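You operate a simulated robot arm through the tools that you are given. There is no shell and no other tool.

You run a simulated robot arm. Do the job below in one go: nothing can be reset, and whatever is moved stays where it is left.

Task
Swap in the blue-band cup and press the can with the yellow top.
Fine: red-band cup into the free seat of the rack; hold the lever till the lamp turns green, slide out again.

The check looks at the end state, three seconds after you hand in, the way a careful person would. Anything else that was tipped, shoved, dropped, spilled or broken makes it a failure.

Robot
A 7-joint arm with a two-finger parallel gripper, fixed in place. Base frame: the origin is on the floor under the middle of its stand, x ahead of it, y to its left, z up. Units: m, rad, N and s.
It reaches about 1.479 m from its shoulder. Its first joint turns from -2.897 to 2.897 rad. Payload 4.4 kg.
The tool frame sits at the grasp point between the pads (the TCP): z along the fingers, y along the line on which they close. The tips reach 0.023 m beyond it. Largest opening 0.094 m; finger width 0.038, thickness 0.01; the body of the gripper, 0.054 by 0.096 m, starts 0.039 m behind the TCP.
Orientation is told as [roll, pitch, yaw] about the base's x, y, z axes, in that order, counted from this pose: with the fingers straight down and closing along the base's y, the tool's x points along the base's -x, its y along +y and its z along -z.

Tools
- The arm moves only by the tool play_rows. Its argument "targets" is a list of rows, each an object (a shift or turn left out is 0, a gripper value left out holds the last) with "jaw": the gripper command, from -1 (shut) to 1 (fully open), values between in proportion; "delta_pos": the shift along the tool's x, y, z in units of 40 mm (1.0 is 40 mm), a list of three; "turn": the turn, a rotation vector about the tool's x, y, z in units of 4 degrees (1.0 is 4 degrees), a list of three. In form: [{"jaw": jaw, "delta_pos": [x, y, z], "turn": [rx, ry, rz]}, ...]. A call has 1 to 20 rows; each row shifts and turns the commanded pose from where the row before left it, along the tool's axes as they then stand. A call with a number of a shift or a turn outside -1 to 1 is refused whole. Rows are played at 5 a second. More than 0.05 m and 0.15 rad between two rows, or a gripper value outside its range, and nothing of the call is played. A pose out of reach is approached as far as the arm can. The call stops where the force on the tool passes 90 N (or 10 N more than at its start, if that is more) or the arm is blocked; 0.2 s more then pass. Each finger travels about 0.072 m/s and halts on what it meets, pressing with about 44 N; the grip force reading is that of the motor and also rises with nothing between the fingers. The clock runs only during rows and for 0.2 s after the last one: add rows that do not move to give the fingers time. The reply holds the time, the measured pose of the TCP, the force on the tool along the base axes, the opening and the grip force, in the units named above and with some noise, with the torque about the TCP (base axes, N m) and any sound that the robot's microphone picked up.
- Cameras (640 x 400 px; columns grow to the right, rows downward): "scene" is fixed at [0.0499, 0.5001, 1.5035]; the picture's right is [-0.42, -0.91, 0.00], its down [-0.31, 0.14, -0.94] and it looks along [0.85, -0.39, -0.34] (base axes); focal length 287 px, centre (320, 200). "wrist" rides on the gripper at [0.086, 0.016, -0.075] in the tool frame; the picture's right is [-0.18, 0.98, 0.00], its down [-0.58, -0.11, -0.81] and it looks along [-0.79, -0.15, 0.59] (tool axes); focal length 243 px, centre (320, 200). There is no depth. A picture from a camera that has moved, and an enlarged one, comes with that camera's place and axes in the base frame and with its lens. The place of the scene camera against the robot may be out by one fixed shift of up to 0.012 m in any direction.
- camera(camera): a new picture of that camera. The clock stands still meanwhile.
- close_up(camera, box): a new picture of the part [left, top, right, bottom] of that camera's present view, enlarged. The clock stands still meanwhile.
- job_done(): hands the job in; it is judged then, once.

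Nothing tells you positions but the pictures and the camera data. Unless the task says otherwise, let go and move clear before handing in.

The tools are called by a JSON object that holds its "method" and its "body". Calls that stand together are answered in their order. play_rows: Moves the arm, as the interface text tells. Its arguments: {"type":"object","properties":{"targets":{"type":"array","items":{"type":"object","properties":{"jaw":{"type":"number"},"delta_pos":{"type":"array","items":{"type":"number"}},"turn":{"type":"array","items":{"type":"number"}}}}}},"required":["targets"]} The other tools are called the same way: camera (camera) takes a picture; close_up (camera, box) takes an enlarged picture of a part of a camera's view; job_done () hands the job in.

At the start:

```text
t: 0.0
tcp_pos: [0.6285, 0.2291, 1.4686]
tool_rot: [0.0, -0.001, 0.001]
ft_force: [0.5, -0.7, 0.3]
moment: [-0.03, 0.0, 0.02]
finger_gap: 0.0939
grip_force: 0.0
```

scene: 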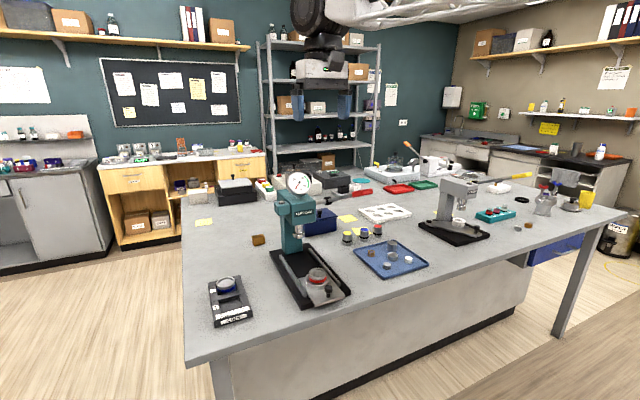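
wrist: 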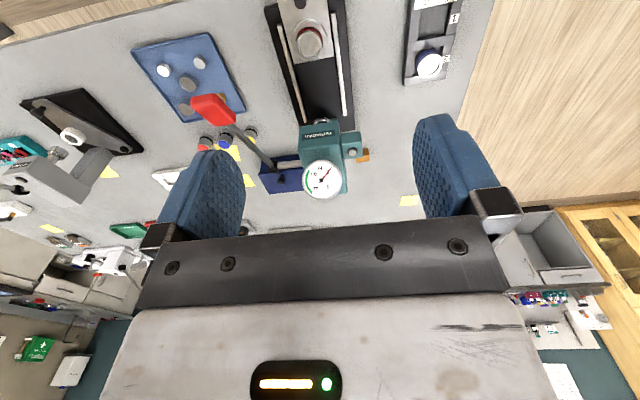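

I see a bench with a teal press that has a dial, a slide carrying a red-band cup, a small scale or rack with a blue cup, three small cans and a blue tray. I'll look closer before moving anything.

{"method": "close_up", "body": {"camera": "scene", "box": [190, 160, 350, 330]}}

{"method": "close_up", "body": {"camera": "scene", "box": [320, 180, 450, 290]}}

{"method": "close_up", "body": {"camera": "scene", "box": [400, 160, 600, 260]}}

{"method": "close_up", "body": {"camera": "wrist", "box": [120, 0, 480, 225]}}

```text
2.35 times, centred on (270, 245) of scene
camera zoom: at [0.0499, 0.5001, 1.5035], right [-0.42, -0.91, 0.0], down [-0.31, 0.14, -0.94], along [0.85, -0.39, -0.34], focal length 675 px, centre (438, 94)
```

zoom: 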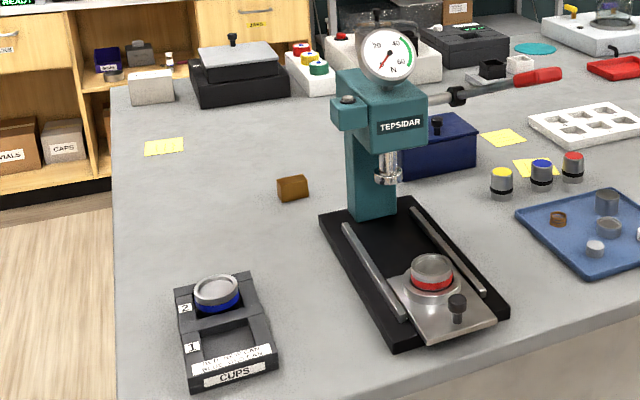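

```text
3.64 times, centred on (385, 235) of scene
camera zoom: at [0.0499, 0.5001, 1.5035], right [-0.42, -0.91, 0.0], down [-0.31, 0.14, -0.94], along [0.85, -0.39, -0.34], focal length 1044 px, centre (84, 73)
```

zoom: 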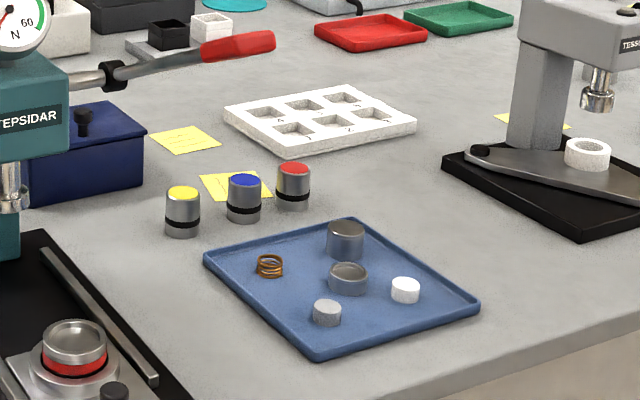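

```text
3.20 times, centred on (500, 210) of scene
camera zoom: at [0.0499, 0.5001, 1.5035], right [-0.42, -0.91, 0.0], down [-0.31, 0.14, -0.94], along [0.85, -0.39, -0.34], focal length 918 px, centre (-256, 168)
```

zoom: 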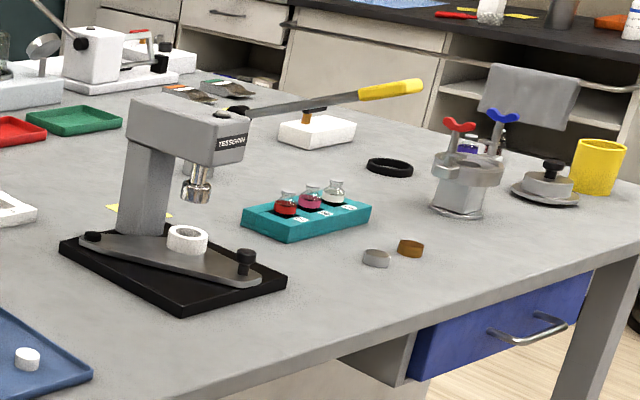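

```text
1.78 times, centred on (300, 112) of wrist
camera zoom: at [0.5419, 0.2433, 1.5424], right [0.18, 0.98, 0.0], down [0.58, -0.11, 0.81], along [0.79, -0.15, -0.59], focal length 431 px, centre (356, 356)
```

zoom: 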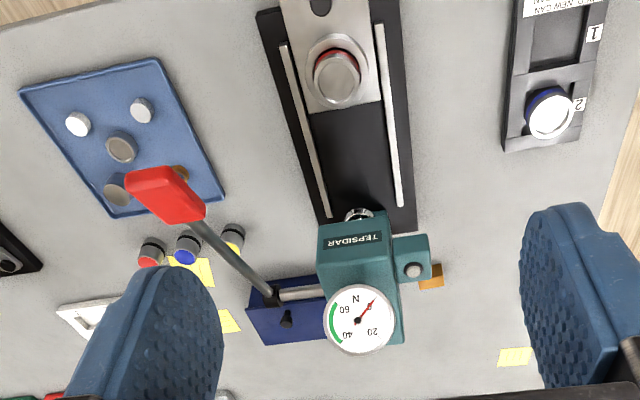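

The rack has seats 1 and 2, with the blue-band cup in 2, and the red-band cup is on the press slide. There is text on the rack and a dial on the press, so I'll zoom in on both.

{"method": "close_up", "body": {"camera": "scene", "box": [200, 270, 264, 330]}}

{"method": "close_up", "body": {"camera": "scene", "box": [260, 160, 330, 250]}}

{"method": "close_up", "body": {"camera": "scene", "box": [265, 235, 355, 310]}}

{"method": "close_up", "body": {"camera": "wrist", "box": [390, 0, 490, 100]}}

{"method": "close_up", "body": {"camera": "wrist", "box": [250, 0, 380, 210]}}

```text
6.67 times, centred on (232, 300) of scene
camera zoom: at [0.0499, 0.5001, 1.5035], right [-0.42, -0.91, 0.0], down [-0.31, 0.14, -0.94], along [0.85, -0.39, -0.34], focal length 1914 px, centre (907, -467)
```

zoom: 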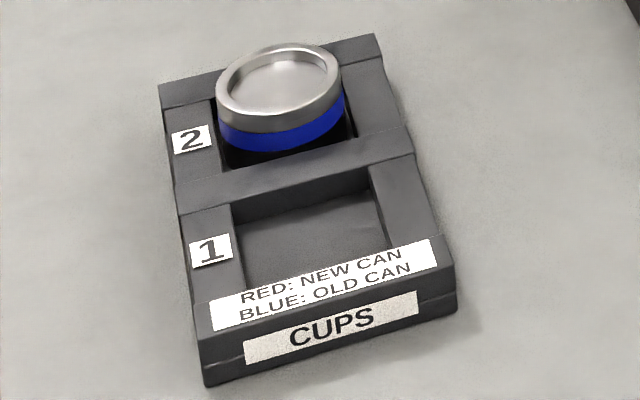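

```text
4.44 times, centred on (295, 205) of scene
camera zoom: at [0.0499, 0.5001, 1.5035], right [-0.42, -0.91, 0.0], down [-0.31, 0.14, -0.94], along [0.85, -0.39, -0.34], focal length 1276 px, centre (431, 178)
```

zoom: 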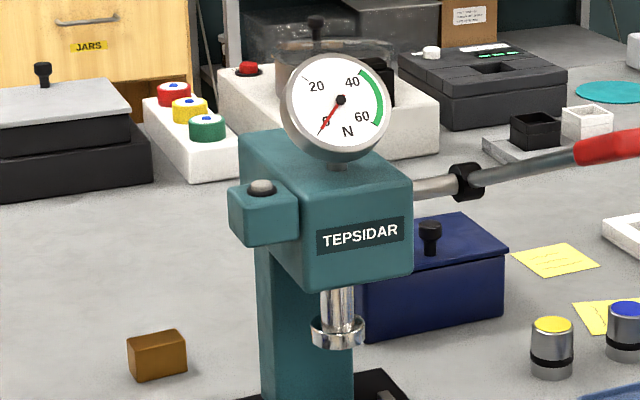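

```text
5.33 times, centred on (310, 272) of scene
camera zoom: at [0.0499, 0.5001, 1.5035], right [-0.42, -0.91, 0.0], down [-0.31, 0.14, -0.94], along [0.85, -0.39, -0.34], focal length 1531 px, centre (373, -187)
```

zoom: 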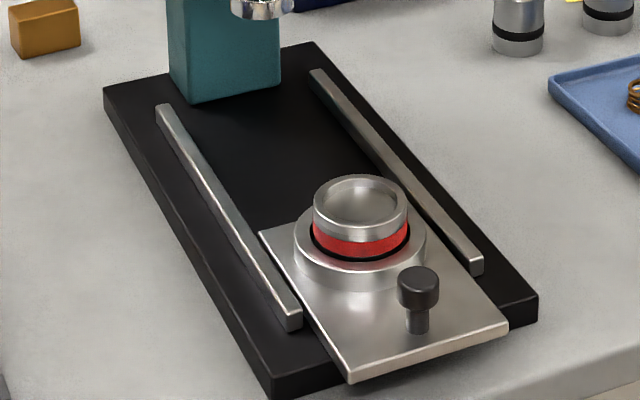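

```text
4.00 times, centred on (440, 50) of wrist
camera zoom: at [0.5419, 0.2433, 1.5424], right [0.18, 0.98, 0.0], down [0.58, -0.11, 0.81], along [0.79, -0.15, -0.59], focal length 970 px, centre (-160, 800)
```

zoom: 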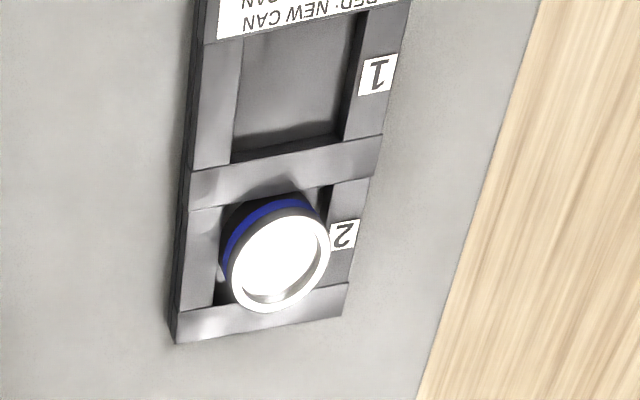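

```text
1.90 times, centred on (315, 105) of wrist
camera zoom: at [0.5419, 0.2433, 1.5424], right [0.18, 0.98, 0.0], down [0.58, -0.11, 0.81], along [0.79, -0.15, -0.59], focal length 462 px, centre (330, 381)
```

zoom: 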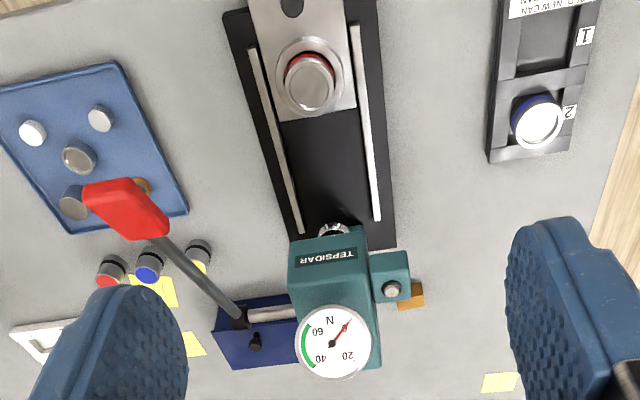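

I've triangulated from the two pictures: bench top about z 0.90, blue cup near (0.86, 0.45, 0.95), red cup near (0.76, 0.18, 0.98), lever end near (0.72, 0.02, 1.2). I'll pull the arm back and lower to get a closer wrist view of the press and rack.

{"method": "play_rows", "body": {"targets": [{"jaw": 1, "delta_pos": [0.5625, -0.094, 0.8]}, {"delta_pos": [0.5625, -0.094, 0.8]}, {"delta_pos": [0.5625, -0.094, 0.8]}, {"delta_pos": [0.5625, -0.094, 0.8]}, {"delta_pos": [0.5625, -0.094, 0.8]}, {"delta_pos": [0.5625, -0.094, 0.8]}, {"delta_pos": [0.5625, -0.094, 0.8]}, {"delta_pos": [0.5625, -0.094, 0.8]}]}}

```text
t: 1.8
tcp_pos: [0.4479, 0.1955, 1.2125]
tool_rot: [0.0, 0.0, -0.001]
ft_force: [-0.3, -0.2, 0.4]
moment: [-0.01, 0.0, -0.05]
finger_gap: 0.094
grip_force: 0.1
```

The arm is now pulled back at about (0.45, 0.20, 1.21). I'll take wrist pictures of the press and its surroundings.

{"method": "camera", "body": {"camera": "wrist"}}

{"method": "close_up", "body": {"camera": "wrist", "box": [200, 0, 440, 180]}}

{"method": "camera", "body": {"camera": "scene"}}

```text
taken
camera wrist: at [0.3615, 0.2108, 1.2867], right [0.18, 0.98, 0.0], down [0.58, -0.11, 0.81], along [0.79, -0.15, -0.59], focal length 243 px, centre (320, 200)
```

wrist: 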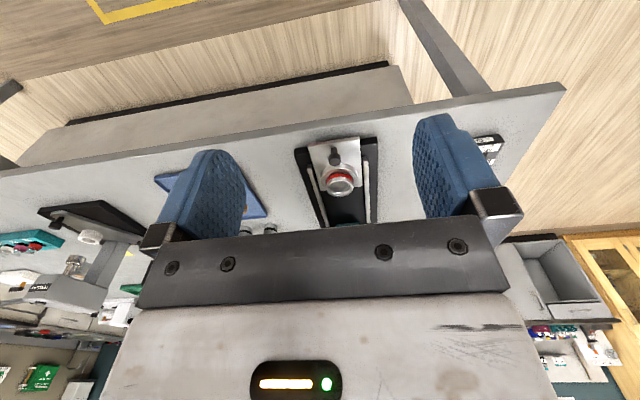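

```text
2.22 times, centred on (320, 90) of wrist
camera zoom: at [0.3615, 0.2108, 1.2867], right [0.18, 0.98, 0.0], down [0.58, -0.11, 0.81], along [0.79, -0.15, -0.59], focal length 539 px, centre (320, 444)
```

zoom: 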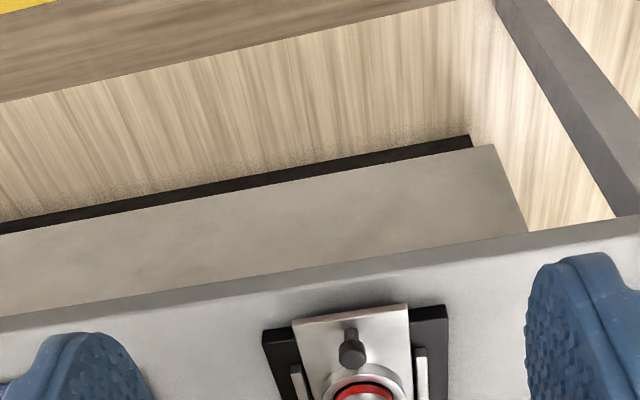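

```text
taken
```

scene: 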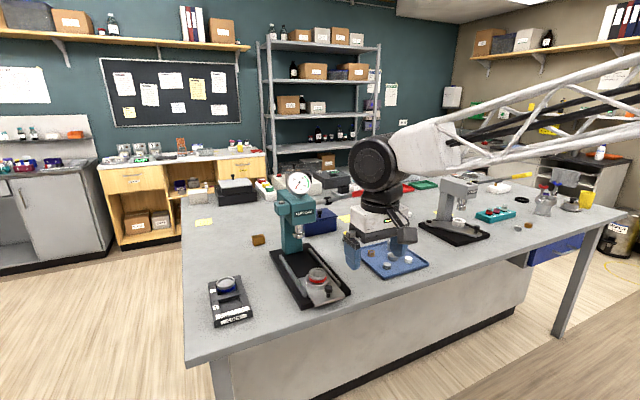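

From this low angle the press sits behind the gripper body. My refined fix on the red cup top is about (0.76, 0.18, 0.95), so I'll hover above it for a close look.

{"method": "play_rows", "body": {"targets": [{"delta_pos": [-0.93, -0.05, 0.25]}, {"delta_pos": [-0.93, -0.05, 0.25]}, {"delta_pos": [-0.93, -0.05, 0.25]}, {"delta_pos": [-0.93, -0.05, 0.25]}, {"delta_pos": [-0.93, -0.05, 0.25]}, {"delta_pos": [-0.93, -0.05, 0.25]}, {"delta_pos": [-0.93, -0.05, 0.25]}]}}

{"method": "camera", "body": {"camera": "wrist"}}

{"method": "camera", "body": {"camera": "scene"}}

{"method": "close_up", "body": {"camera": "wrist", "box": [220, 0, 430, 230]}}

```text
t: 3.4
tcp_pos: [0.7063, 0.1837, 1.1421]
tool_rot: [0.001, 0.0, 0.001]
ft_force: [0.4, 0.3, 0.2]
moment: [0.04, -0.01, 0.04]
finger_gap: 0.0942
grip_force: 0.1
```

```text
taken
camera wrist: at [0.6199, 0.1978, 1.2165], right [0.18, 0.98, 0.0], down [0.58, -0.11, 0.81], along [0.79, -0.15, -0.59], focal length 243 px, centre (320, 200)
```

wrist: 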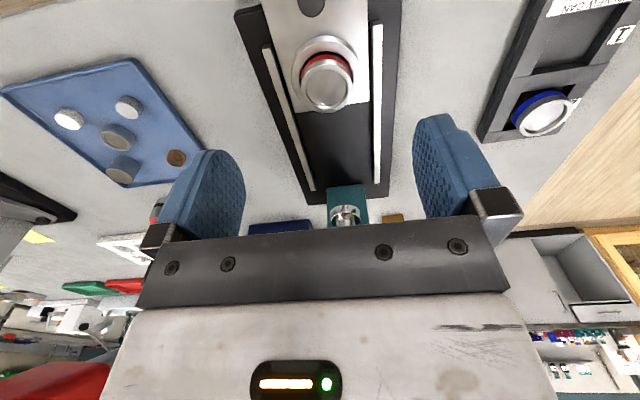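

```text
taken
```

scene: 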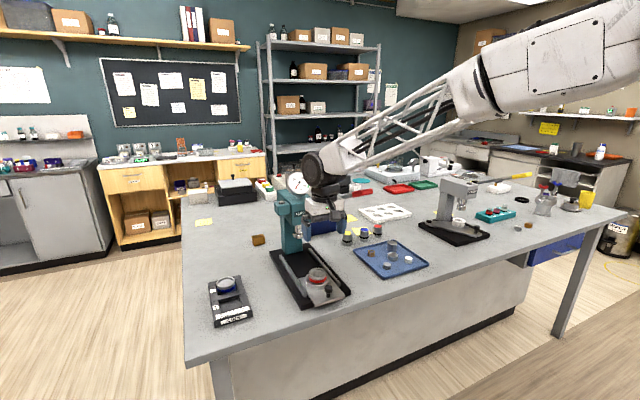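

```text
1.74 times, centred on (325, 115) of wrist
camera zoom: at [0.6199, 0.1978, 1.2165], right [0.18, 0.98, 0.0], down [0.58, -0.11, 0.81], along [0.79, -0.15, -0.59], focal length 422 px, centre (311, 348)
```

zoom: 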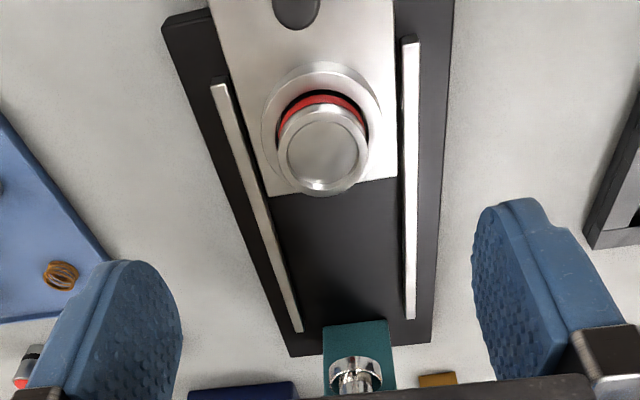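

The red cup rim measures about 59 mm across and is centred near (0.763, 0.179, 0.95). I'll come down to about 80 mm above it for a more exact fix, and pre-close the fingers a little so they clear the rails.

{"method": "play_rows", "body": {"targets": [{"jaw": 0.66, "delta_pos": [-0.47, -0.04, 0.7]}, {"delta_pos": [-0.47, -0.04, 0.7]}, {"delta_pos": [-0.48, -0.04, 0.7]}, {"delta_pos": [0, 0, 0.5]}]}}

{"method": "camera", "body": {"camera": "wrist"}}

{"method": "close_up", "body": {"camera": "wrist", "box": [220, 0, 420, 200]}}

{"method": "close_up", "body": {"camera": "scene", "box": [265, 220, 355, 310]}}

```text
t: 4.4
tcp_pos: [0.7638, 0.1803, 1.0381]
tool_rot: [0.001, 0.0, 0.001]
ft_force: [0.5, 0.5, 0.1]
moment: [0.0, 0.0, 0.03]
finger_gap: 0.0779
grip_force: 0.1
```

```text
taken
camera wrist: at [0.6779, 0.1947, 1.1131], right [0.18, 0.98, 0.0], down [0.58, -0.11, 0.81], along [0.79, -0.15, -0.59], focal length 243 px, centre (320, 200)
```

wrist: 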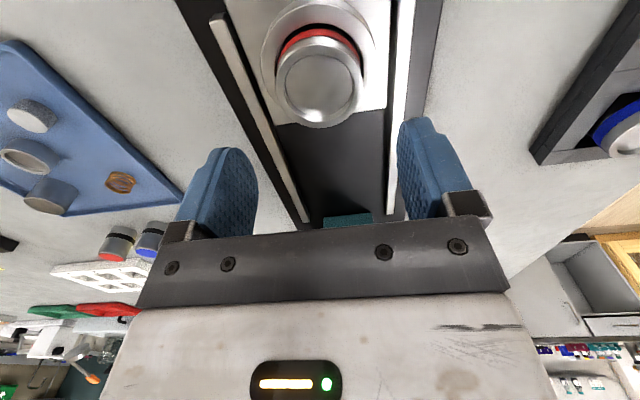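

```text
2.00 times, centred on (320, 100) of wrist
camera zoom: at [0.6779, 0.1947, 1.1131], right [0.18, 0.98, 0.0], down [0.58, -0.11, 0.81], along [0.79, -0.15, -0.59], focal length 485 px, centre (320, 400)
```

zoom: 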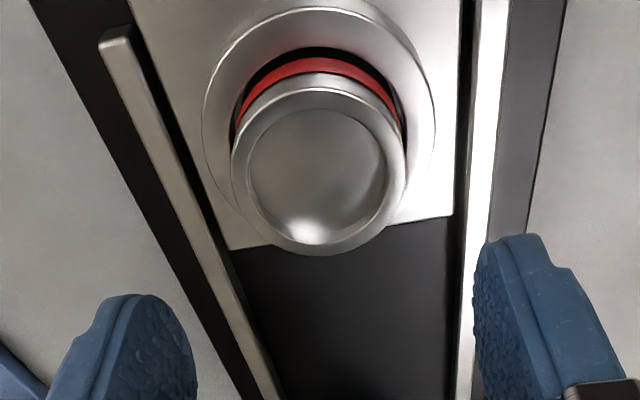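

```text
4.44 times, centred on (310, 265) of scene
camera zoom: at [0.0499, 0.5001, 1.5035], right [-0.42, -0.91, 0.0], down [-0.31, 0.14, -0.94], along [0.85, -0.39, -0.34], focal length 1276 px, centre (364, -89)
```

zoom: 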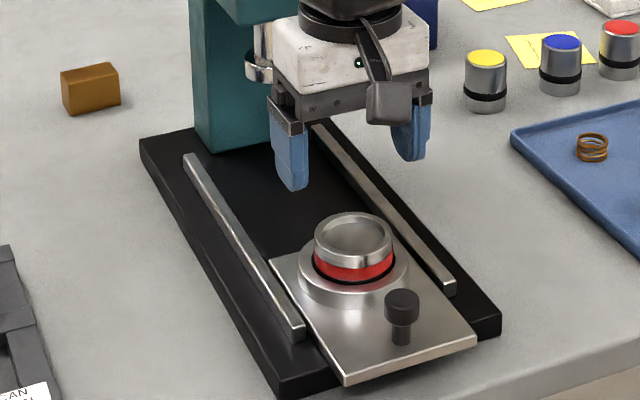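

The red cup rim is near (0.765, 0.1785, 0.949) and the ring under it is about 30 mm lower. I'll lower the fingers around the rim and check the alignment before closing.

{"method": "play_rows", "body": {"targets": [{"delta_pos": [-0.025, -0.045, 0.6]}, {"delta_pos": [0, 0, 0.6]}, {"delta_pos": [0, 0, 0.5]}]}}

{"method": "camera", "body": {"camera": "wrist"}}

{"method": "close_up", "body": {"camera": "scene", "box": [275, 230, 345, 310]}}

```text
t: 5.2
tcp_pos: [0.766, 0.1771, 0.971]
tool_rot: [-0.001, 0.0, 0.0]
ft_force: [1.1, -0.6, 0.9]
moment: [-0.03, 0.05, -0.01]
finger_gap: 0.078
grip_force: 0.0
```

```text
taken
camera wrist: at [0.6795, 0.1918, 1.0454], right [0.18, 0.98, 0.0], down [0.58, -0.11, 0.81], along [0.79, -0.15, -0.59], focal length 243 px, centre (320, 200)
```

wrist: 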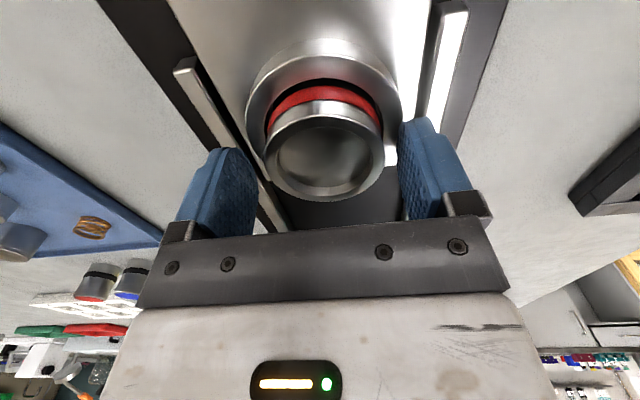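

```text
5.00 times, centred on (310, 270) of scene
camera zoom: at [0.0499, 0.5001, 1.5035], right [-0.42, -0.91, 0.0], down [-0.31, 0.14, -0.94], along [0.85, -0.39, -0.34], focal length 1435 px, centre (370, -150)
```

zoom: 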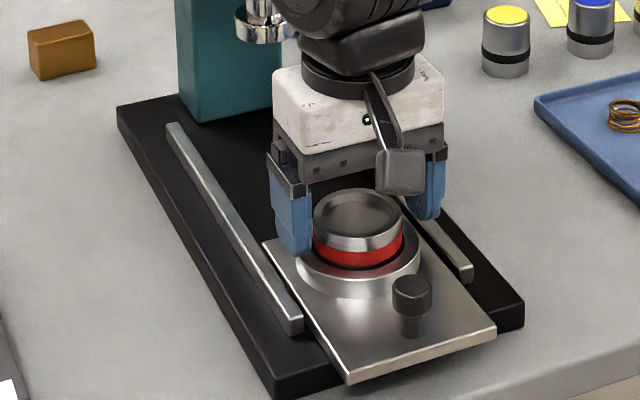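

The fingers straddle the rim well, with its centre about (0.7645, 0.178). I'll go down 24 mm so the tips stay just above the ring, then close.

{"method": "play_rows", "body": {"targets": [{"delta_pos": [0.02, 0, 0.3]}, {"delta_pos": [0, 0, 0.3]}]}}

{"method": "close_up", "body": {"camera": "wrist", "box": [160, 20, 480, 240]}}

{"method": "close_up", "body": {"camera": "scene", "box": [275, 230, 345, 310]}}

```text
t: 5.7
tcp_pos: [0.7693, 0.1783, 0.9678]
tool_rot: [0.006, -0.019, -0.002]
ft_force: [0.3, -0.9, 4.1]
moment: [0.16, 0.06, 0.09]
finger_gap: 0.0783
grip_force: 0.1
stopped in row 2: the force on the tool passed its limit at 108 N (the readings are from after the stop); the commanded pose is now the measured one
```

```text
1.82 times, centred on (320, 130) of wrist
camera zoom: at [0.6823, 0.1929, 1.0407], right [0.18, 0.98, 0.01], down [0.57, -0.11, 0.82], along [0.8, -0.15, -0.58], focal length 441 px, centre (320, 327)
```

zoom: 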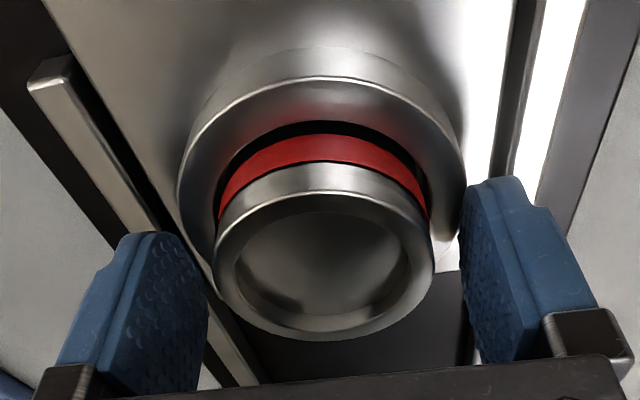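

```text
5.00 times, centred on (310, 270) of scene
camera zoom: at [0.0499, 0.5001, 1.5035], right [-0.42, -0.91, 0.0], down [-0.31, 0.14, -0.94], along [0.85, -0.39, -0.34], focal length 1435 px, centre (370, -150)
```

zoom: 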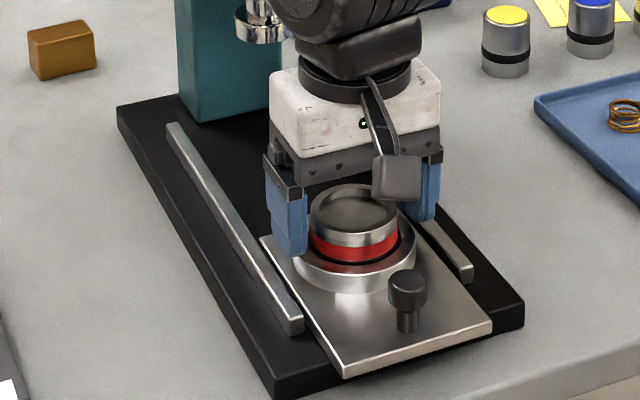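

The descent stopped early: the force spiked to 108 N with the TCP still at about 0.968, so something touched sooner than I expected. I'll look at the whole scene before moving again.

{"method": "camera", "body": {"camera": "scene"}}

{"method": "camera", "body": {"camera": "wrist"}}

{"method": "close_up", "body": {"camera": "scene", "box": [260, 130, 400, 310]}}

```text
taken
```

scene: 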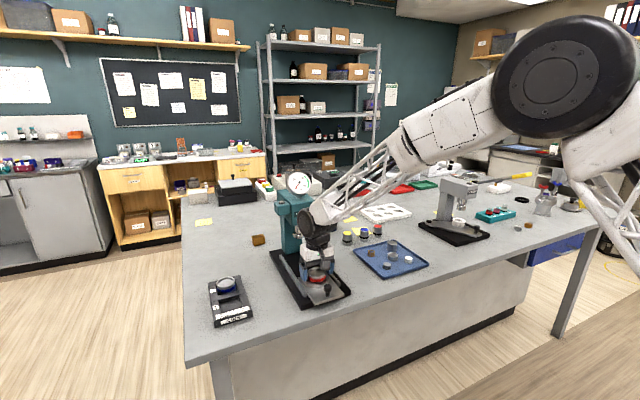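

```text
taken
camera wrist: at [0.6823, 0.1929, 1.0407], right [0.18, 0.98, 0.01], down [0.57, -0.11, 0.82], along [0.8, -0.15, -0.58], focal length 243 px, centre (320, 200)
```

wrist: 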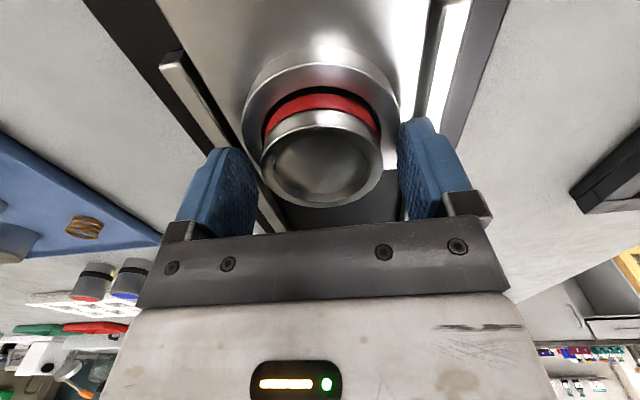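

```text
2.22 times, centred on (330, 220) of scene
camera zoom: at [0.0499, 0.5001, 1.5035], right [-0.42, -0.91, 0.0], down [-0.31, 0.14, -0.94], along [0.85, -0.39, -0.34], focal length 638 px, centre (298, 156)
```

zoom: 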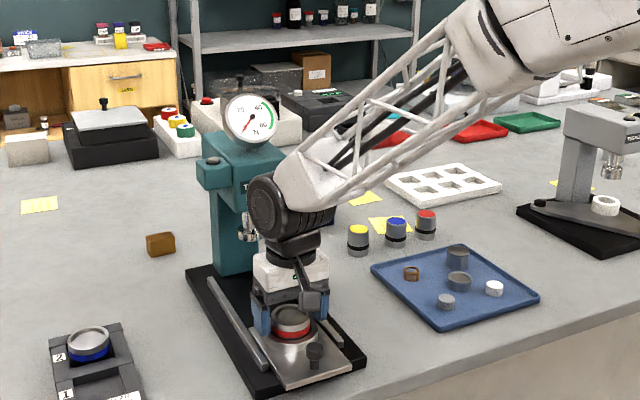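

The arm's forearm crosses close to the lever, and the fingertips look level with the top of the slide's ring. I'll check the gauge and lever, and look closely at where the tips sit.

{"method": "close_up", "body": {"camera": "scene", "box": [270, 165, 390, 240]}}

{"method": "close_up", "body": {"camera": "scene", "box": [295, 255, 345, 305]}}

{"method": "close_up", "body": {"camera": "wrist", "box": [180, 80, 280, 240]}}

{"method": "close_up", "body": {"camera": "wrist", "box": [360, 80, 460, 240]}}

```text
5.33 times, centred on (330, 202) of scene
camera zoom: at [0.0499, 0.5001, 1.5035], right [-0.42, -0.91, 0.0], down [-0.31, 0.14, -0.94], along [0.85, -0.39, -0.34], focal length 1531 px, centre (267, 187)
```

zoom: 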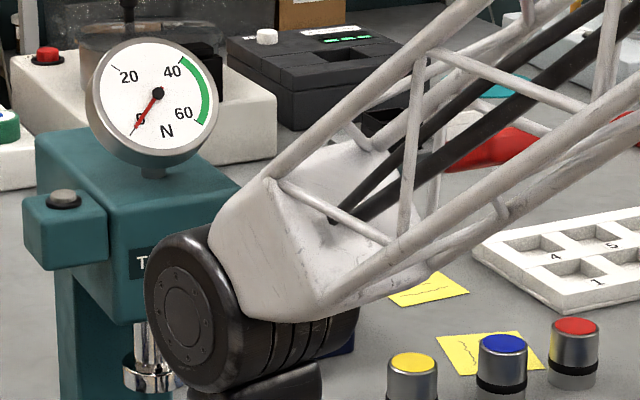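

```text
8.00 times, centred on (320, 280) of scene
camera zoom: at [0.0499, 0.5001, 1.5035], right [-0.42, -0.91, 0.0], down [-0.31, 0.14, -0.94], along [0.85, -0.39, -0.34], focal length 2296 px, centre (320, -440)
```

zoom: 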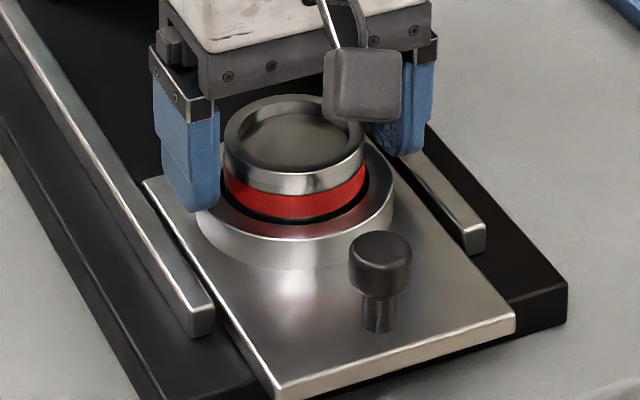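

```text
2.50 times, centred on (230, 160) of wrist
camera zoom: at [0.6823, 0.1929, 1.0407], right [0.18, 0.98, 0.01], down [0.57, -0.11, 0.82], along [0.8, -0.15, -0.58], focal length 606 px, centre (545, 300)
```

zoom: 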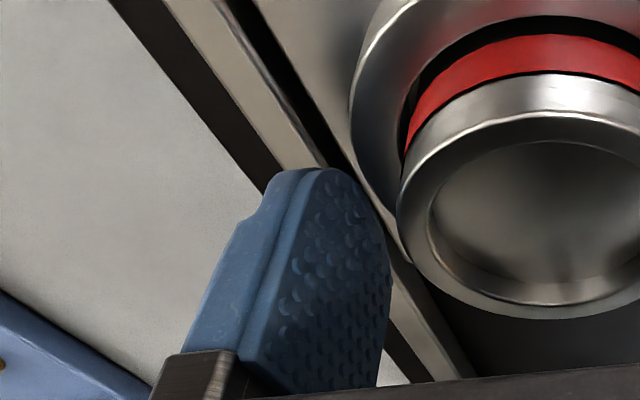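

```text
2.50 times, centred on (410, 160) of wrist
camera zoom: at [0.6823, 0.1929, 1.0407], right [0.18, 0.98, 0.01], down [0.57, -0.11, 0.82], along [0.8, -0.15, -0.58], focal length 606 px, centre (95, 300)
```

zoom: 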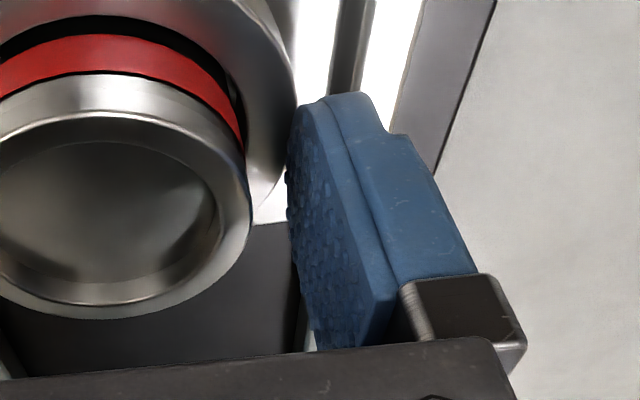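

The fingertips landed on the ring's top edge, so the ring is at z≈0.945 and the cup stands about 24 mm above it. The lever and gauge are unaffected. I'll raise slightly, level the tool and close on the cup just above the ring.

{"method": "play_rows", "body": {"targets": [{"delta_pos": [0, 0, -0.1], "turn": [0.08, 0.27, 0]}, {"delta_pos": [0, 0, 0]}]}}

{"method": "close_up", "body": {"camera": "wrist", "box": [180, 40, 460, 240]}}

```text
t: 6.3
tcp_pos: [0.7706, 0.177, 0.972]
tool_rot: [-0.002, 0.002, 0.0]
ft_force: [0.7, 1.2, 0.1]
moment: [0.0, -0.02, -0.02]
finger_gap: 0.078
grip_force: 0.0
```

```text
2.00 times, centred on (320, 140) of wrist
camera zoom: at [0.6837, 0.1932, 1.0457], right [0.18, 0.98, 0.0], down [0.58, -0.11, 0.81], along [0.79, -0.15, -0.59], focal length 485 px, centre (320, 320)
```

zoom: 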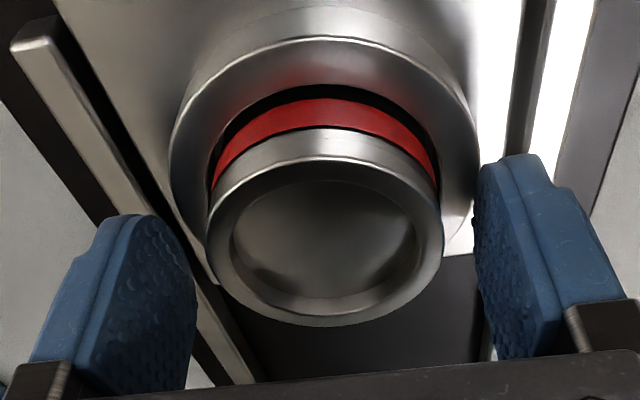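

The cup centre is about (0.774, 0.178). I'll nudge 3 mm forward, 2 mm down, and close the fingers on it.

{"method": "play_rows", "body": {"targets": [{"delta_pos": [-0.075, 0.01, 0.05]}, {"jaw": -1}, {"delta_pos": [0, 0, 0]}, {"delta_pos": [0, 0, 0]}]}}

{"method": "camera", "body": {"camera": "wrist"}}

{"method": "close_up", "body": {"camera": "scene", "box": [295, 255, 345, 305]}}

```text
t: 7.3
tcp_pos: [0.7725, 0.178, 0.9691]
tool_rot: [-0.003, 0.003, 0.002]
ft_force: [0.2, 2.0, 0.2]
moment: [0.08, -0.03, -0.04]
finger_gap: 0.0559
grip_force: 43.7
```

```text
taken
camera wrist: at [0.6864, 0.1933, 1.0434], right [0.18, 0.98, 0.0], down [0.58, -0.11, 0.81], along [0.79, -0.15, -0.59], focal length 243 px, centre (320, 200)
```

wrist: 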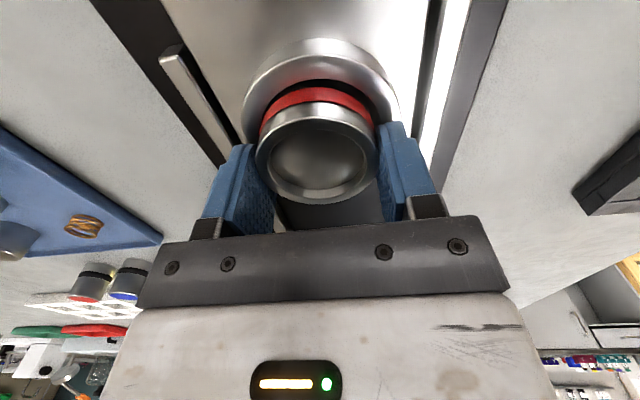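

```text
8.00 times, centred on (320, 280) of scene
camera zoom: at [0.0499, 0.5001, 1.5035], right [-0.42, -0.91, 0.0], down [-0.31, 0.14, -0.94], along [0.85, -0.39, -0.34], focal length 2296 px, centre (320, -440)
```

zoom: 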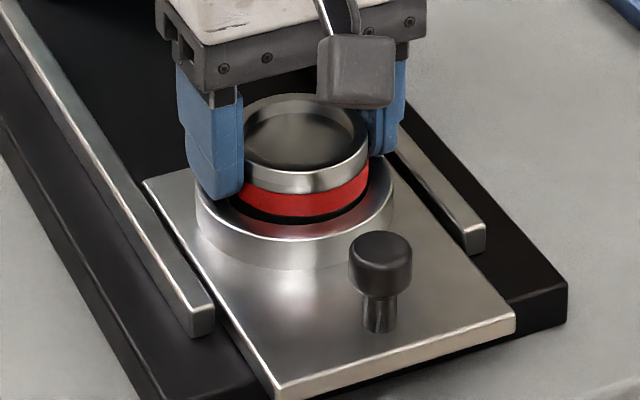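

The cup is gripped: gap 55.9 mm, grip force 44 N. I'll lift straight up in small steps and check that only the cup comes with me.

{"method": "play_rows", "body": {"targets": [{"delta_pos": [0, 0, -0.25]}, {"delta_pos": [0, 0, -0.5]}, {"delta_pos": [0, 0, -0.75]}, {"delta_pos": [0, 0, -0.75]}]}}

{"method": "camera", "body": {"camera": "wrist"}}

{"method": "close_up", "body": {"camera": "scene", "box": [275, 225, 355, 305]}}

```text
t: 8.3
tcp_pos: [0.7736, 0.1791, 1.0587]
tool_rot: [-0.003, 0.001, 0.0]
ft_force: [-0.2, 0.9, -4.2]
moment: [0.0, 0.01, 0.0]
finger_gap: 0.056
grip_force: 44.0
```

```text
taken
camera wrist: at [0.6875, 0.1942, 1.132], right [0.18, 0.98, 0.0], down [0.58, -0.11, 0.81], along [0.79, -0.15, -0.59], focal length 243 px, centre (320, 200)
```

wrist: 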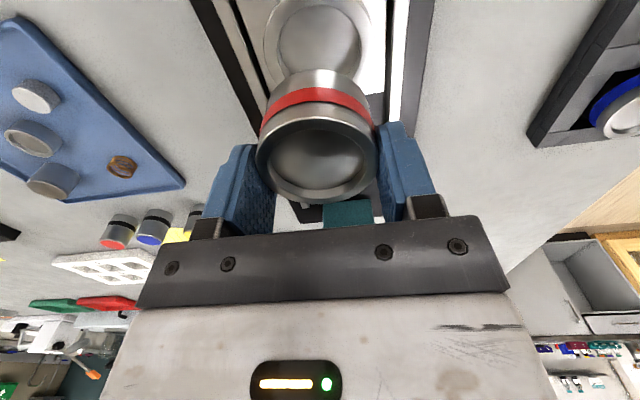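

```text
5.00 times, centred on (315, 265) of scene
camera zoom: at [0.0499, 0.5001, 1.5035], right [-0.42, -0.91, 0.0], down [-0.31, 0.14, -0.94], along [0.85, -0.39, -0.34], focal length 1435 px, centre (345, -125)
```

zoom: 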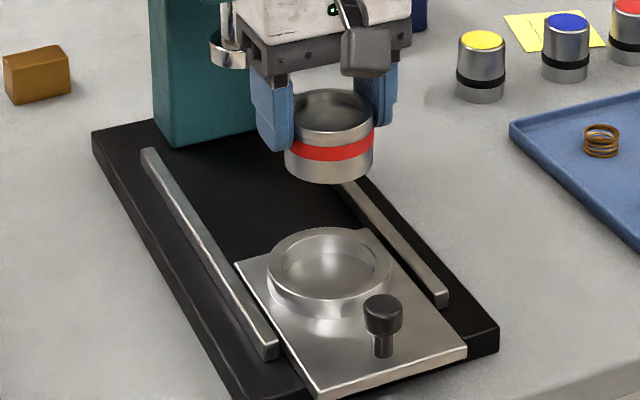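

The red-band cup is lifted cleanly and the slide ring is empty. I'll raise a bit and move left to hover over the rack.

{"method": "play_rows", "body": {"targets": [{"delta_pos": [0, 0, -0.8]}, {"delta_pos": [0, 0, -0.8]}, {"delta_pos": [0, 0.96, 0]}, {"delta_pos": [0, 0.96, 0]}, {"delta_pos": [0, 0.96, 0]}, {"delta_pos": [0, 0.96, 0]}, {"delta_pos": [0, 0.96, 0]}, {"delta_pos": [0, 0.96, 0]}, {"delta_pos": [0, 0.96, 0]}, {"delta_pos": [0, 0, 0]}]}}

{"method": "camera", "body": {"camera": "wrist"}}

{"method": "camera", "body": {"camera": "scene"}}

{"method": "close_up", "body": {"camera": "wrist", "box": [220, 0, 420, 200]}}

```text
t: 10.5
tcp_pos: [0.7726, 0.4489, 1.1241]
tool_rot: [-0.001, 0.003, -0.001]
ft_force: [-0.9, 0.4, -4.4]
moment: [-0.01, -0.06, 0.0]
finger_gap: 0.0557
grip_force: 44.5
```

```text
taken
camera wrist: at [0.6875, 0.4637, 1.1977], right [0.18, 0.98, 0.0], down [0.58, -0.11, 0.81], along [0.79, -0.15, -0.59], focal length 243 px, centre (320, 200)
```

wrist: 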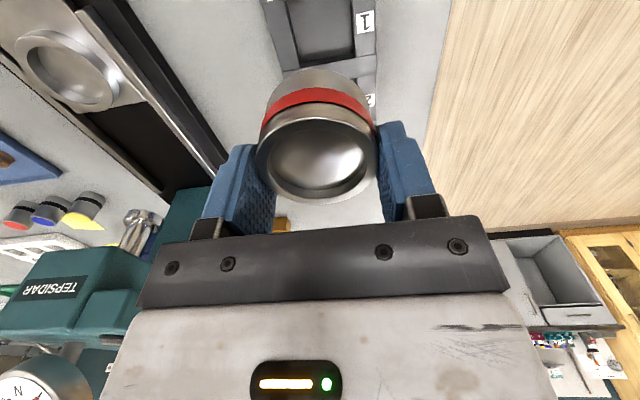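

```text
taken
```

scene: 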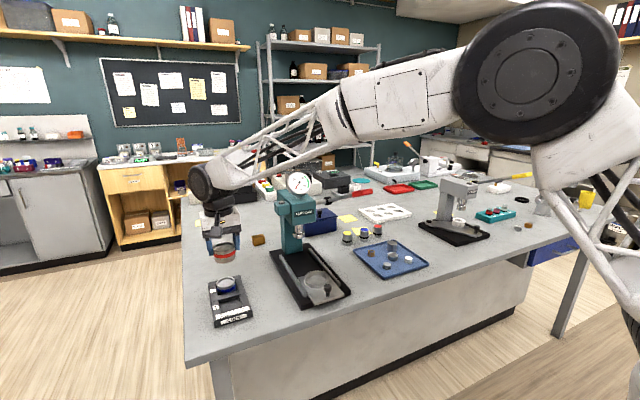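

```text
2.00 times, centred on (320, 100) of wrist
camera zoom: at [0.6875, 0.4637, 1.1977], right [0.18, 0.98, 0.0], down [0.58, -0.11, 0.81], along [0.79, -0.15, -0.59], focal length 485 px, centre (320, 400)
```

zoom: 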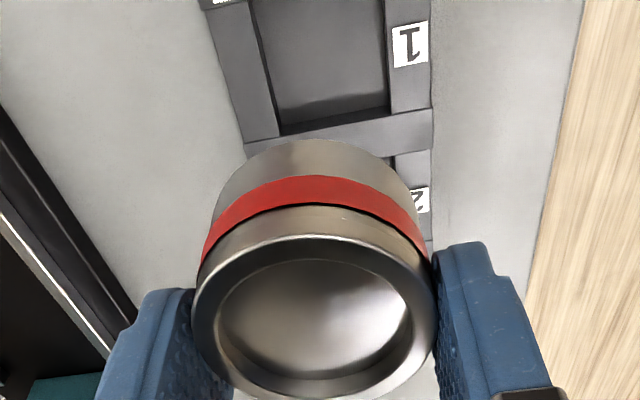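

Red cup in hand, I'm over the rack, but the cup itself hides seat 1. I'll sidestep left so the rack shows up beside the cup in the wrist picture.

{"method": "play_rows", "body": {"targets": [{"delta_pos": [0.2, 0.9, -0.25]}, {"delta_pos": [0.2, 0.9, -0.25]}, {"delta_pos": [0.2, 0.9, -0.25]}, {"delta_pos": [0.2, 0.9, -0.25]}, {"delta_pos": [0, 0, 0]}]}}

{"method": "camera", "body": {"camera": "wrist"}}

{"method": "close_up", "body": {"camera": "wrist", "box": [140, 20, 280, 160]}}

{"method": "close_up", "body": {"camera": "scene", "box": [190, 220, 270, 330]}}

```text
t: 11.7
tcp_pos: [0.7399, 0.5929, 1.1626]
tool_rot: [-0.001, 0.002, 0.0]
ft_force: [0.2, -0.7, -4.2]
moment: [0.0, -0.02, 0.0]
finger_gap: 0.0557
grip_force: 43.4
```

```text
taken
camera wrist: at [0.6545, 0.6088, 1.2373], right [0.18, 0.98, 0.0], down [0.58, -0.11, 0.81], along [0.79, -0.15, -0.59], focal length 243 px, centre (320, 200)
```

wrist: 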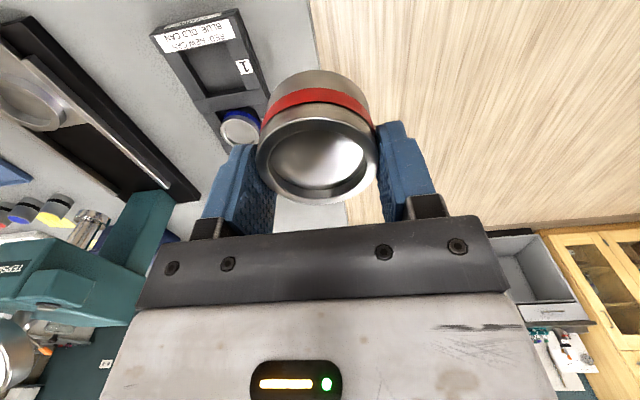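

```text
2.86 times, centred on (210, 90) of wrist
camera zoom: at [0.6545, 0.6088, 1.2373], right [0.18, 0.98, 0.0], down [0.58, -0.11, 0.81], along [0.79, -0.15, -0.59], focal length 693 px, centre (634, 514)
```

zoom: 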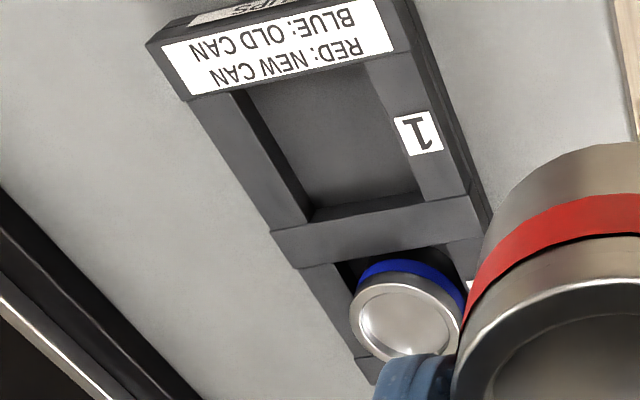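

```text
3.64 times, centred on (230, 275) of scene
camera zoom: at [0.0499, 0.5001, 1.5035], right [-0.42, -0.91, 0.0], down [-0.31, 0.14, -0.94], along [0.85, -0.39, -0.34], focal length 1044 px, centre (647, -73)
```

zoom: 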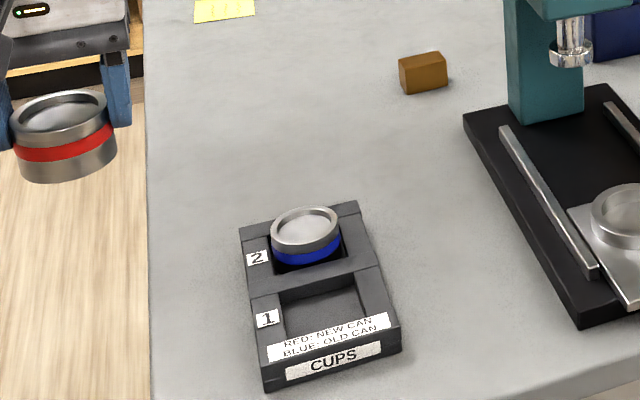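

The rack is squared to the base axes. Seat 1 is about 60 mm square, centred near (0.781, 0.450), with its top at z≈0.924; the cup is 56 mm across. That is a tight fit, so I'll measure exactly where the cup sits in my grip.

{"method": "close_up", "body": {"camera": "wrist", "box": [240, 55, 400, 215]}}

{"method": "close_up", "body": {"camera": "scene", "box": [140, 215, 190, 265]}}

```text
2.50 times, centred on (320, 135) of wrist
camera zoom: at [0.6545, 0.6088, 1.2373], right [0.18, 0.98, 0.0], down [0.58, -0.11, 0.81], along [0.79, -0.15, -0.59], focal length 606 px, centre (320, 362)
```

zoom: 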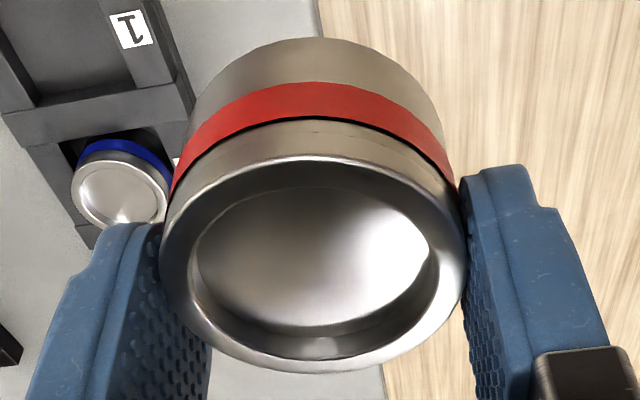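

```text
8.00 times, centred on (165, 240) of scene
camera zoom: at [0.0499, 0.5001, 1.5035], right [-0.42, -0.91, 0.0], down [-0.31, 0.14, -0.94], along [0.85, -0.39, -0.34], focal length 2296 px, centre (1560, -120)
```

zoom: 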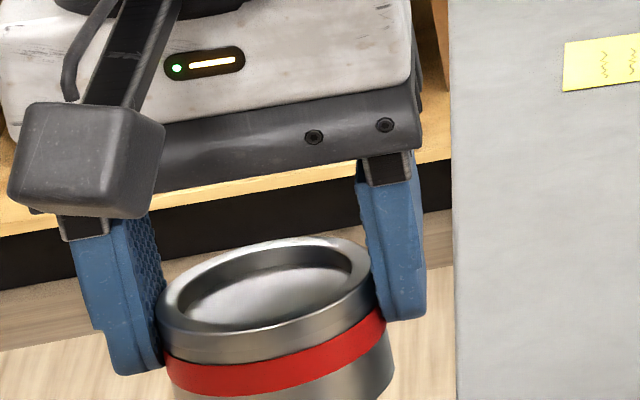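

In the grip the cup centre is about 5 mm toward the robot from the TCP, with its rim about 3 mm below the TCP. The cup is about 35 mm tall. I'll bring it over seat 1, stop with its bottom about 20 mm above the rack, and check alignment with both cameras.

{"method": "play_rows", "body": {"targets": [{"delta_pos": [-0.2875, -0.894, 0]}, {"delta_pos": [-0.2875, -0.894, 0]}, {"delta_pos": [-0.2875, -0.894, 0]}, {"delta_pos": [-0.2875, -0.894, 0]}, {"delta_pos": [0, 0, 0.9]}, {"delta_pos": [0, 0, 0.9]}, {"delta_pos": [0, 0, 0.9]}, {"delta_pos": [0, 0, 0.9]}, {"delta_pos": [0, 0, 0.9]}, {"delta_pos": [0, 0, 0]}]}}

{"method": "close_up", "body": {"camera": "wrist", "box": [220, 0, 420, 220]}}

{"method": "close_up", "body": {"camera": "scene", "box": [200, 260, 260, 330]}}

```text
t: 13.9
tcp_pos: [0.7868, 0.4496, 0.9825]
tool_rot: [-0.002, 0.002, 0.0]
ft_force: [-0.1, -0.2, -3.5]
moment: [0.03, -0.04, -0.03]
finger_gap: 0.0557
grip_force: 44.1
```

```text
1.82 times, centred on (320, 110) of wrist
camera zoom: at [0.7001, 0.4648, 1.0575], right [0.18, 0.98, 0.0], down [0.58, -0.11, 0.81], along [0.79, -0.15, -0.59], focal length 441 px, centre (320, 364)
```

zoom: 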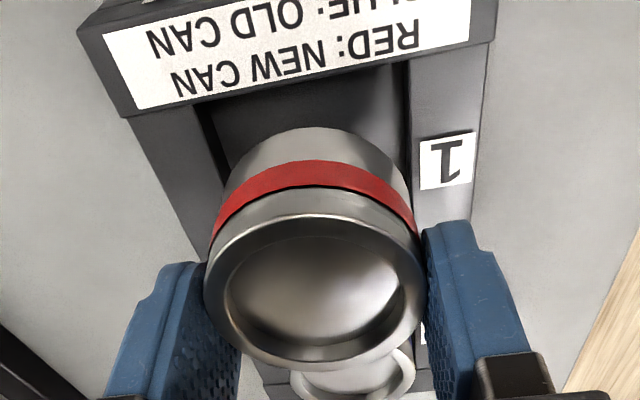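

```text
5.71 times, centred on (230, 295) of scene
camera zoom: at [0.0499, 0.5001, 1.5035], right [-0.42, -0.91, 0.0], down [-0.31, 0.14, -0.94], along [0.85, -0.39, -0.34], focal length 1640 px, centre (834, -343)
```

zoom: 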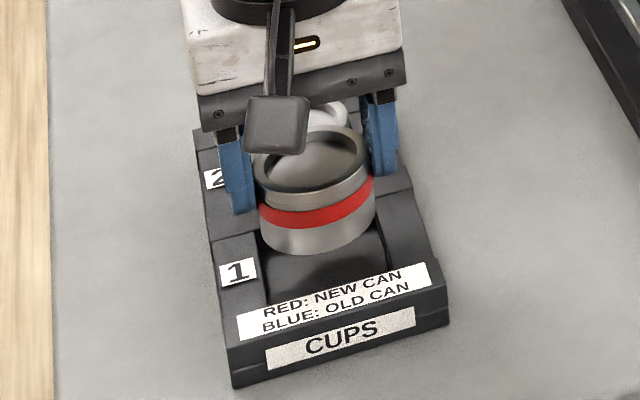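

Alignment looks within 1–2 mm in both axes. I'll lower to just above the rack top, check again, then insert in small steps while watching the force.

{"method": "play_rows", "body": {"targets": [{"delta_pos": [0, 0, 0.2]}, {"delta_pos": [0, 0, 0.2]}, {"delta_pos": [0, 0, 0]}]}}

{"method": "close_up", "body": {"camera": "wrist", "box": [220, 0, 420, 220]}}

{"method": "close_up", "body": {"camera": "scene", "box": [205, 275, 255, 325]}}

```text
t: 14.7
tcp_pos: [0.7864, 0.4486, 0.9665]
tool_rot: [-0.003, 0.0, 0.0]
ft_force: [-0.3, 1.1, -4.2]
moment: [-0.03, -0.02, -0.03]
finger_gap: 0.0559
grip_force: 43.6
```

```text
1.82 times, centred on (320, 110) of wrist
camera zoom: at [0.7002, 0.4636, 1.0412], right [0.18, 0.98, 0.0], down [0.58, -0.11, 0.81], along [0.79, -0.15, -0.59], focal length 441 px, centre (320, 364)
```

zoom: 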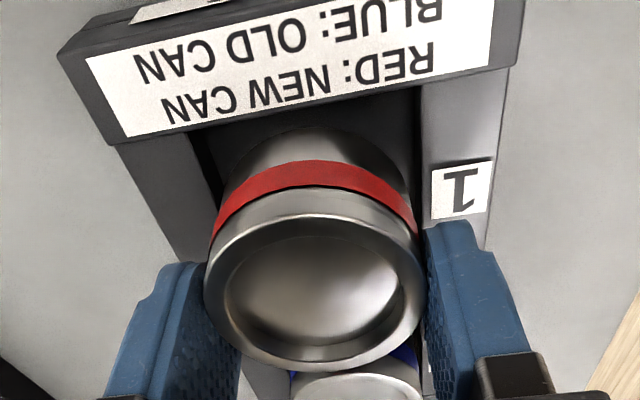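

```text
8.00 times, centred on (230, 300) of scene
camera zoom: at [0.0499, 0.5001, 1.5035], right [-0.42, -0.91, 0.0], down [-0.31, 0.14, -0.94], along [0.85, -0.39, -0.34], focal length 2296 px, centre (1040, -600)
```

zoom: 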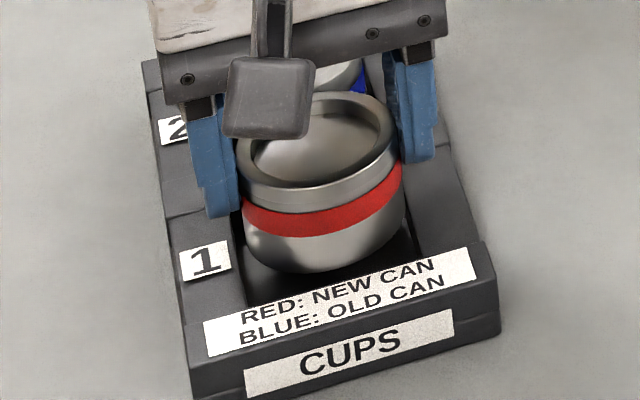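

The gaps on both sides look even. I'll continue down in small steps.

{"method": "play_rows", "body": {"targets": [{"delta_pos": [0, 0, 0.06]}, {"delta_pos": [0, 0, 0.06]}, {"delta_pos": [0, 0, 0.05]}, {"delta_pos": [0, 0, 0]}]}}

```text
t: 15.7
tcp_pos: [0.7869, 0.4479, 0.9595]
tool_rot: [-0.002, 0.001, 0.0]
ft_force: [0.0, 3.7, -2.5]
moment: [0.16, -0.02, -0.04]
finger_gap: 0.0557
grip_force: 44.3
```

There's a light side force of +3.7 N in y, so the cup is brushing the −y side of the seat. I'll look before correcting.

{"method": "close_up", "body": {"camera": "wrist", "box": [220, 0, 420, 220]}}

{"method": "close_up", "body": {"camera": "scene", "box": [205, 275, 255, 325]}}

```text
1.82 times, centred on (320, 110) of wrist
camera zoom: at [0.7007, 0.463, 1.0343], right [0.18, 0.98, 0.0], down [0.58, -0.11, 0.81], along [0.79, -0.15, -0.59], focal length 441 px, centre (320, 364)
```

zoom: 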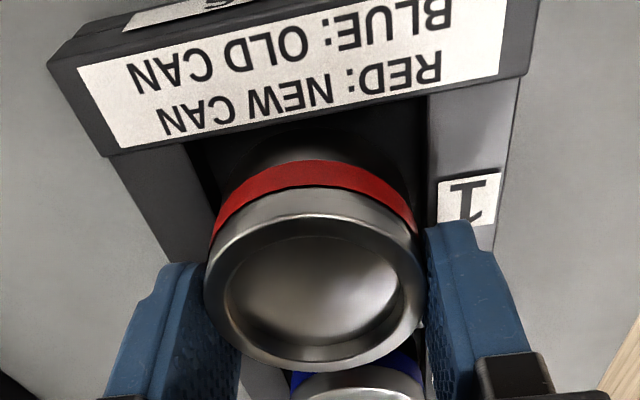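

```text
8.00 times, centred on (230, 300) of scene
camera zoom: at [0.0499, 0.5001, 1.5035], right [-0.42, -0.91, 0.0], down [-0.31, 0.14, -0.94], along [0.85, -0.39, -0.34], focal length 2296 px, centre (1040, -600)
```

zoom: 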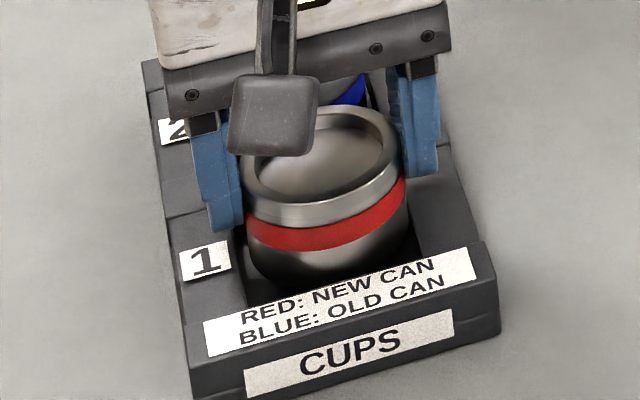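

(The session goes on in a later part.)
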